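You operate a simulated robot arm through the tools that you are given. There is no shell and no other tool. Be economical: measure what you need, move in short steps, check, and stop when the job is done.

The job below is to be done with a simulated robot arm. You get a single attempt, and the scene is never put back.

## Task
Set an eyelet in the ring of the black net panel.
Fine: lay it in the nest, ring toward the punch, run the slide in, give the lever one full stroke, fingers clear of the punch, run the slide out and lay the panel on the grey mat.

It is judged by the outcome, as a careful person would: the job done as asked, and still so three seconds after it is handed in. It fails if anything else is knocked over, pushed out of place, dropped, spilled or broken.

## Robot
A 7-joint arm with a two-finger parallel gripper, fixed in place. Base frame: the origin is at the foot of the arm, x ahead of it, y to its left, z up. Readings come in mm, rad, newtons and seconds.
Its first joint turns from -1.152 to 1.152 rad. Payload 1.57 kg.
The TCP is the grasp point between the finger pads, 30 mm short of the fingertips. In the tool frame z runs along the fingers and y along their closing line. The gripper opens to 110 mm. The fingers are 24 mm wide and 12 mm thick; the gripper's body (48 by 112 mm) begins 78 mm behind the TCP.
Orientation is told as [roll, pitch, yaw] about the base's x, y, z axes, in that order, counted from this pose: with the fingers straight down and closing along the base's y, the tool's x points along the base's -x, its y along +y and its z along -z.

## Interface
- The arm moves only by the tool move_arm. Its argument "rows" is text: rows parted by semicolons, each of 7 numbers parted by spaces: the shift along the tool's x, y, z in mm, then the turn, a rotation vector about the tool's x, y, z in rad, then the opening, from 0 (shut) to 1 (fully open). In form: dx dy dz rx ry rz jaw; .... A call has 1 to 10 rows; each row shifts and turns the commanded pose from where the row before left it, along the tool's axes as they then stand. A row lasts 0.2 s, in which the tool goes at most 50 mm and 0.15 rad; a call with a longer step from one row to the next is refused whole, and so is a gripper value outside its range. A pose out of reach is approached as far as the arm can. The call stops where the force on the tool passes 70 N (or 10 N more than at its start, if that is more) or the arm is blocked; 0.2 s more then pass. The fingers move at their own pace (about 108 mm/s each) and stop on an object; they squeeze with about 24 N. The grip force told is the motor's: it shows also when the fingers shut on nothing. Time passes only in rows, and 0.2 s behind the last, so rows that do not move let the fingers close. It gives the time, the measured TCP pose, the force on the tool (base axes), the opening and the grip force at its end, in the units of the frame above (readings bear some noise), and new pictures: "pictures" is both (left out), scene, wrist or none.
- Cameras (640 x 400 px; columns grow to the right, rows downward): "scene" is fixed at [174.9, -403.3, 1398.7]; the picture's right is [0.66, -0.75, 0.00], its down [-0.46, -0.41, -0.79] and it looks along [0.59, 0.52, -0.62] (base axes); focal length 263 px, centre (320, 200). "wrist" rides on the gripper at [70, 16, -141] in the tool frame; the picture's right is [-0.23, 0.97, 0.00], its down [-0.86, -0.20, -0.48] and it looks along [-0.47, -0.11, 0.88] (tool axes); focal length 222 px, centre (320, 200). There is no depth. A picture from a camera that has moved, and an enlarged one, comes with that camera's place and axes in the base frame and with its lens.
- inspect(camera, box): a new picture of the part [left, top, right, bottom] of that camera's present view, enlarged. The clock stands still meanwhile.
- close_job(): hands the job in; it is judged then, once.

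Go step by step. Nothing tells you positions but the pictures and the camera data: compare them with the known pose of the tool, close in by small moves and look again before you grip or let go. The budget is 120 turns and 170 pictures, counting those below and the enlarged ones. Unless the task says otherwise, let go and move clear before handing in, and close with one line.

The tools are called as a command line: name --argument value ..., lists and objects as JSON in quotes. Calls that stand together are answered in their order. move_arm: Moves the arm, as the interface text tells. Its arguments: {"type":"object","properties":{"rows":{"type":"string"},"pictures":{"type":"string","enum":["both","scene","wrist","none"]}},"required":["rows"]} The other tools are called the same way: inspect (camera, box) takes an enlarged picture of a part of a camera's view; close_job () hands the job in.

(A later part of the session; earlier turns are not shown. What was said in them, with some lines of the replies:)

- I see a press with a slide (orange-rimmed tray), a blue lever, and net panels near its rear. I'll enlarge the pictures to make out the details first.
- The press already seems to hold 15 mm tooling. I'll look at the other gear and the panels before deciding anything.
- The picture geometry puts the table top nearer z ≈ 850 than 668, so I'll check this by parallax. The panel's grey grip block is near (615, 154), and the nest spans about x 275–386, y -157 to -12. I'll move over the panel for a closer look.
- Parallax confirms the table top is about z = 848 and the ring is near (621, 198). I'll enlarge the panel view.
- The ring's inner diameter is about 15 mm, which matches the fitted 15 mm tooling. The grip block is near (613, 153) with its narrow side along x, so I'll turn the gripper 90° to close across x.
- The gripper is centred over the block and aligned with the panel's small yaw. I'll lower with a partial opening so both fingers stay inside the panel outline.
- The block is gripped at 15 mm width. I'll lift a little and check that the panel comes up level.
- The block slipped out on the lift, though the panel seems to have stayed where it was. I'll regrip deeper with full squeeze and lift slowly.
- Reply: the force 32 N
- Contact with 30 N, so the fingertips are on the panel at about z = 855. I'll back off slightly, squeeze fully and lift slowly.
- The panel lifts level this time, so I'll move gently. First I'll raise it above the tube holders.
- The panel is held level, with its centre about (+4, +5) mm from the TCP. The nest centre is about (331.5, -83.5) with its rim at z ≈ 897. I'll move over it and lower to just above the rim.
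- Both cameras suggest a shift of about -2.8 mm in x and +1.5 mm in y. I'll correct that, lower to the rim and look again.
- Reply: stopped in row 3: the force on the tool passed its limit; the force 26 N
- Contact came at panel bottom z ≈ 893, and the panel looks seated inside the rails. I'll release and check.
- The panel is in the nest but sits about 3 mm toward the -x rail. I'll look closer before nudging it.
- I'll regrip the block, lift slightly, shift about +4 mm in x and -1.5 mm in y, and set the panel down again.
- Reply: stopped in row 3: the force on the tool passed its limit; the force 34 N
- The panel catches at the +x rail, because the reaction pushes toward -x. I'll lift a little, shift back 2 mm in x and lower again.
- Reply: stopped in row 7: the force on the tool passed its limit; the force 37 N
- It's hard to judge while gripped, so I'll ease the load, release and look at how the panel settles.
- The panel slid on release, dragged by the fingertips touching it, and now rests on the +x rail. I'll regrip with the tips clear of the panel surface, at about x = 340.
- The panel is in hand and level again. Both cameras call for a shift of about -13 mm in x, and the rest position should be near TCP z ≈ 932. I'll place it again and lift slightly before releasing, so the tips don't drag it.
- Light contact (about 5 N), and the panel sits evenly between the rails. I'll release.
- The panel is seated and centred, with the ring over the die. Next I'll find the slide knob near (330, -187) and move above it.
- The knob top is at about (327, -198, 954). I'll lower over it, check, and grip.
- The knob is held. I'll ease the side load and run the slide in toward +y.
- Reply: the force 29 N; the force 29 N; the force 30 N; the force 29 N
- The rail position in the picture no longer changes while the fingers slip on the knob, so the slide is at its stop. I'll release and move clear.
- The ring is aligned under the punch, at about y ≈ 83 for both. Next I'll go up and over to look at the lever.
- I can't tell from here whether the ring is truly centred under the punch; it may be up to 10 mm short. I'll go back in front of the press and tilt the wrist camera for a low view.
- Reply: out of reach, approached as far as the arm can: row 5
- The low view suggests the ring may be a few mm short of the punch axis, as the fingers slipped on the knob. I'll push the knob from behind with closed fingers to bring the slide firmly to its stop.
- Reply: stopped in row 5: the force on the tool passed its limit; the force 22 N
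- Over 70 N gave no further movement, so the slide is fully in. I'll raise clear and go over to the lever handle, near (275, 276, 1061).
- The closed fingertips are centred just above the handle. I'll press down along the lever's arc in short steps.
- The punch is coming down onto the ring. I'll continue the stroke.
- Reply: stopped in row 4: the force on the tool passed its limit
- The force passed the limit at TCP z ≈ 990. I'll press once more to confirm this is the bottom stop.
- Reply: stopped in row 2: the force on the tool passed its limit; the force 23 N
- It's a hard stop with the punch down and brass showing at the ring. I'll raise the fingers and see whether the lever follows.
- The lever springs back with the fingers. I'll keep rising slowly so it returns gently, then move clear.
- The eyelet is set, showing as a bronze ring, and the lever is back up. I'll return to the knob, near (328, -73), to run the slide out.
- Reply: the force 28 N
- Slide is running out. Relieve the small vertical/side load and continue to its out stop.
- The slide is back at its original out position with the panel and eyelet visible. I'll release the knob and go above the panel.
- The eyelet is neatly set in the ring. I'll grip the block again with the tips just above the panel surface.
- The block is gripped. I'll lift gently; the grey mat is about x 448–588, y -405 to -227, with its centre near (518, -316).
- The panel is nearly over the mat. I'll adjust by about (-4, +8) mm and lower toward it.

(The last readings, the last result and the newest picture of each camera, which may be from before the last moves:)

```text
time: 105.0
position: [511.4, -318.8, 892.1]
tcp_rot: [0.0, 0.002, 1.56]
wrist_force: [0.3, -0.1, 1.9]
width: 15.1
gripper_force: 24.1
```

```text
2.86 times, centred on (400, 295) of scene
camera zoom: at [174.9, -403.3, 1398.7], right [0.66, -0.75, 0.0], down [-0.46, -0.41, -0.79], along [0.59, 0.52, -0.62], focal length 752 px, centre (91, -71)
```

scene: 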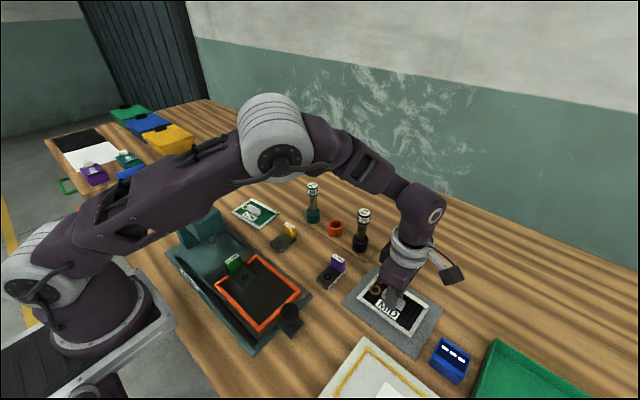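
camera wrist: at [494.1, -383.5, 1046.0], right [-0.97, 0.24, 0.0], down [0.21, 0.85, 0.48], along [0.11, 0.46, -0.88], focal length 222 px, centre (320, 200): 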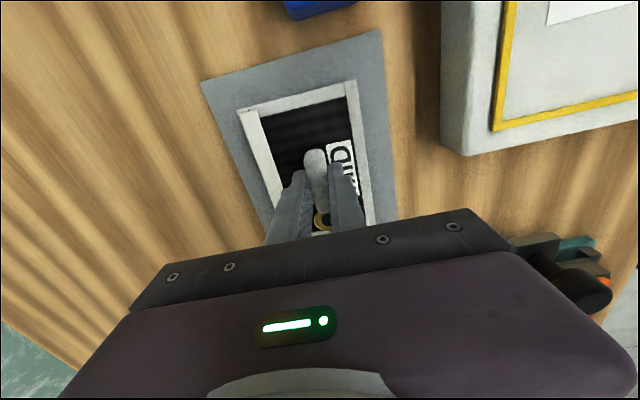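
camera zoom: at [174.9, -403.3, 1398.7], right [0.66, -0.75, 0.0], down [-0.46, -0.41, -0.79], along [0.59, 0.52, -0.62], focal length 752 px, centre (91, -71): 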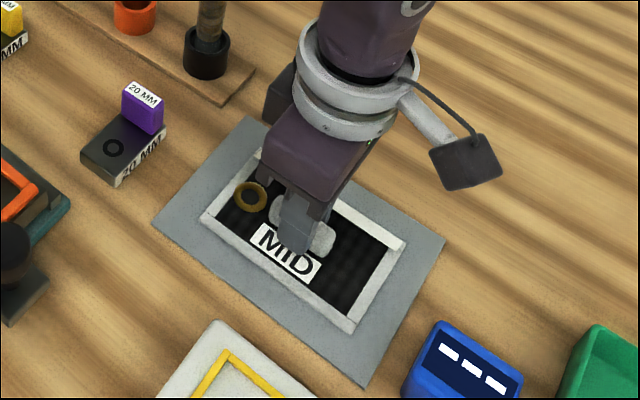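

The panel is just touching the mat. I'll lower a hair more, release and retreat upward.

move_arm --rows "0 0 0.8 0 0 0 0;0 0 0 0 0 0 0;0 0 0 0 0 0 0.17;0 0 0 0 0 0 0.22;0 0 -5 0 0 0 0.25;0 0 -15 0 0 0 0.35;0 0 -40 0 0 0 0.35;0 0 -45 0 0 0 0.35;0 0 -45 0 0 0 0.35;0 0 -30 0 0 0 0.35"

inspect --camera "scene" --box '[330, 225, 470, 365]'

inspect --camera "scene" --box '[110, 150, 390, 350]'

```text
time: 107.2
position: [512.4, -317.5, 1070.4]
tcp_rot: [0.001, 0.0, 1.558]
wrist_force: [-0.5, 0.0, 0.0]
width: 38.4
gripper_force: 0.0
camera wrist: at [495.3, -386.4, 1211.9], right [-0.97, 0.24, 0.0], down [0.21, 0.85, 0.48], along [0.11, 0.46, -0.88], focal length 222 px, centre (320, 200)
```

scene: 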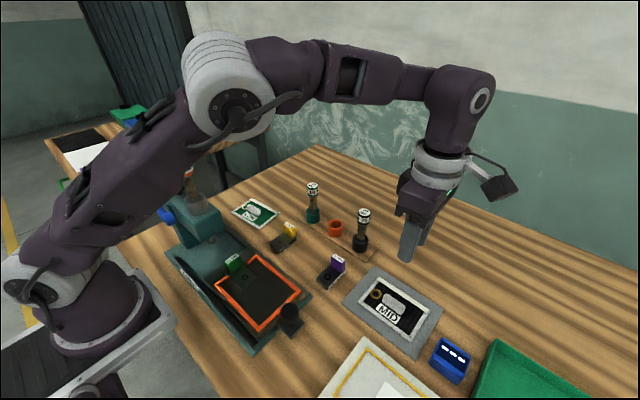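
wrist: 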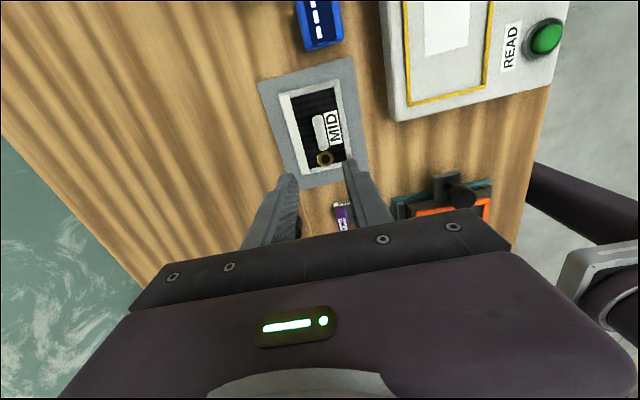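

```text
2.86 times, centred on (400, 295) of scene
camera zoom: at [174.9, -403.3, 1398.7], right [0.66, -0.75, 0.0], down [-0.46, -0.41, -0.79], along [0.59, 0.52, -0.62], focal length 752 px, centre (91, -71)
```

zoom: 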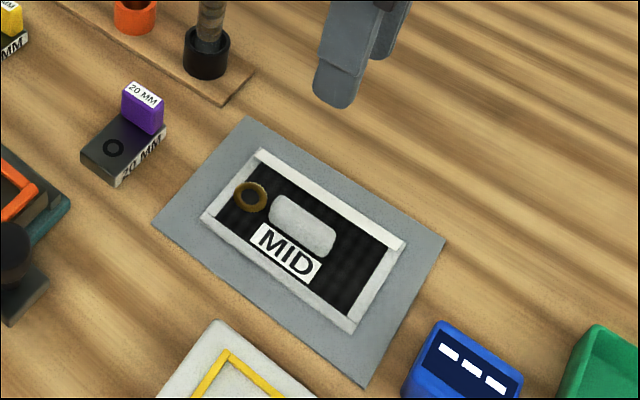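

```text
2.00 times, centred on (250, 250) of scene
camera zoom: at [174.9, -403.3, 1398.7], right [0.66, -0.75, 0.0], down [-0.46, -0.41, -0.79], along [0.59, 0.52, -0.62], focal length 526 px, centre (460, 100)
```

zoom: 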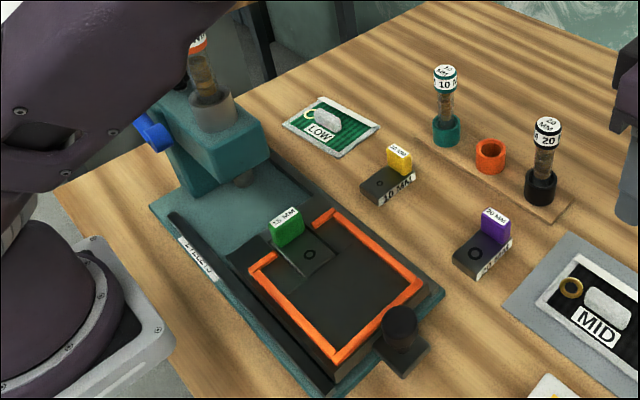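

The panel lies flat on the grey mat with its eyelet set. The slide is out, the lever is up, nothing else has moved and the gripper is clear.

close_job

```text
The job is handed in.
```

The 15 mm eyelet is set in the ring of the black net panel; the panel lies on the grey mat, the slide is out, the lever is up and the gripper is clear.
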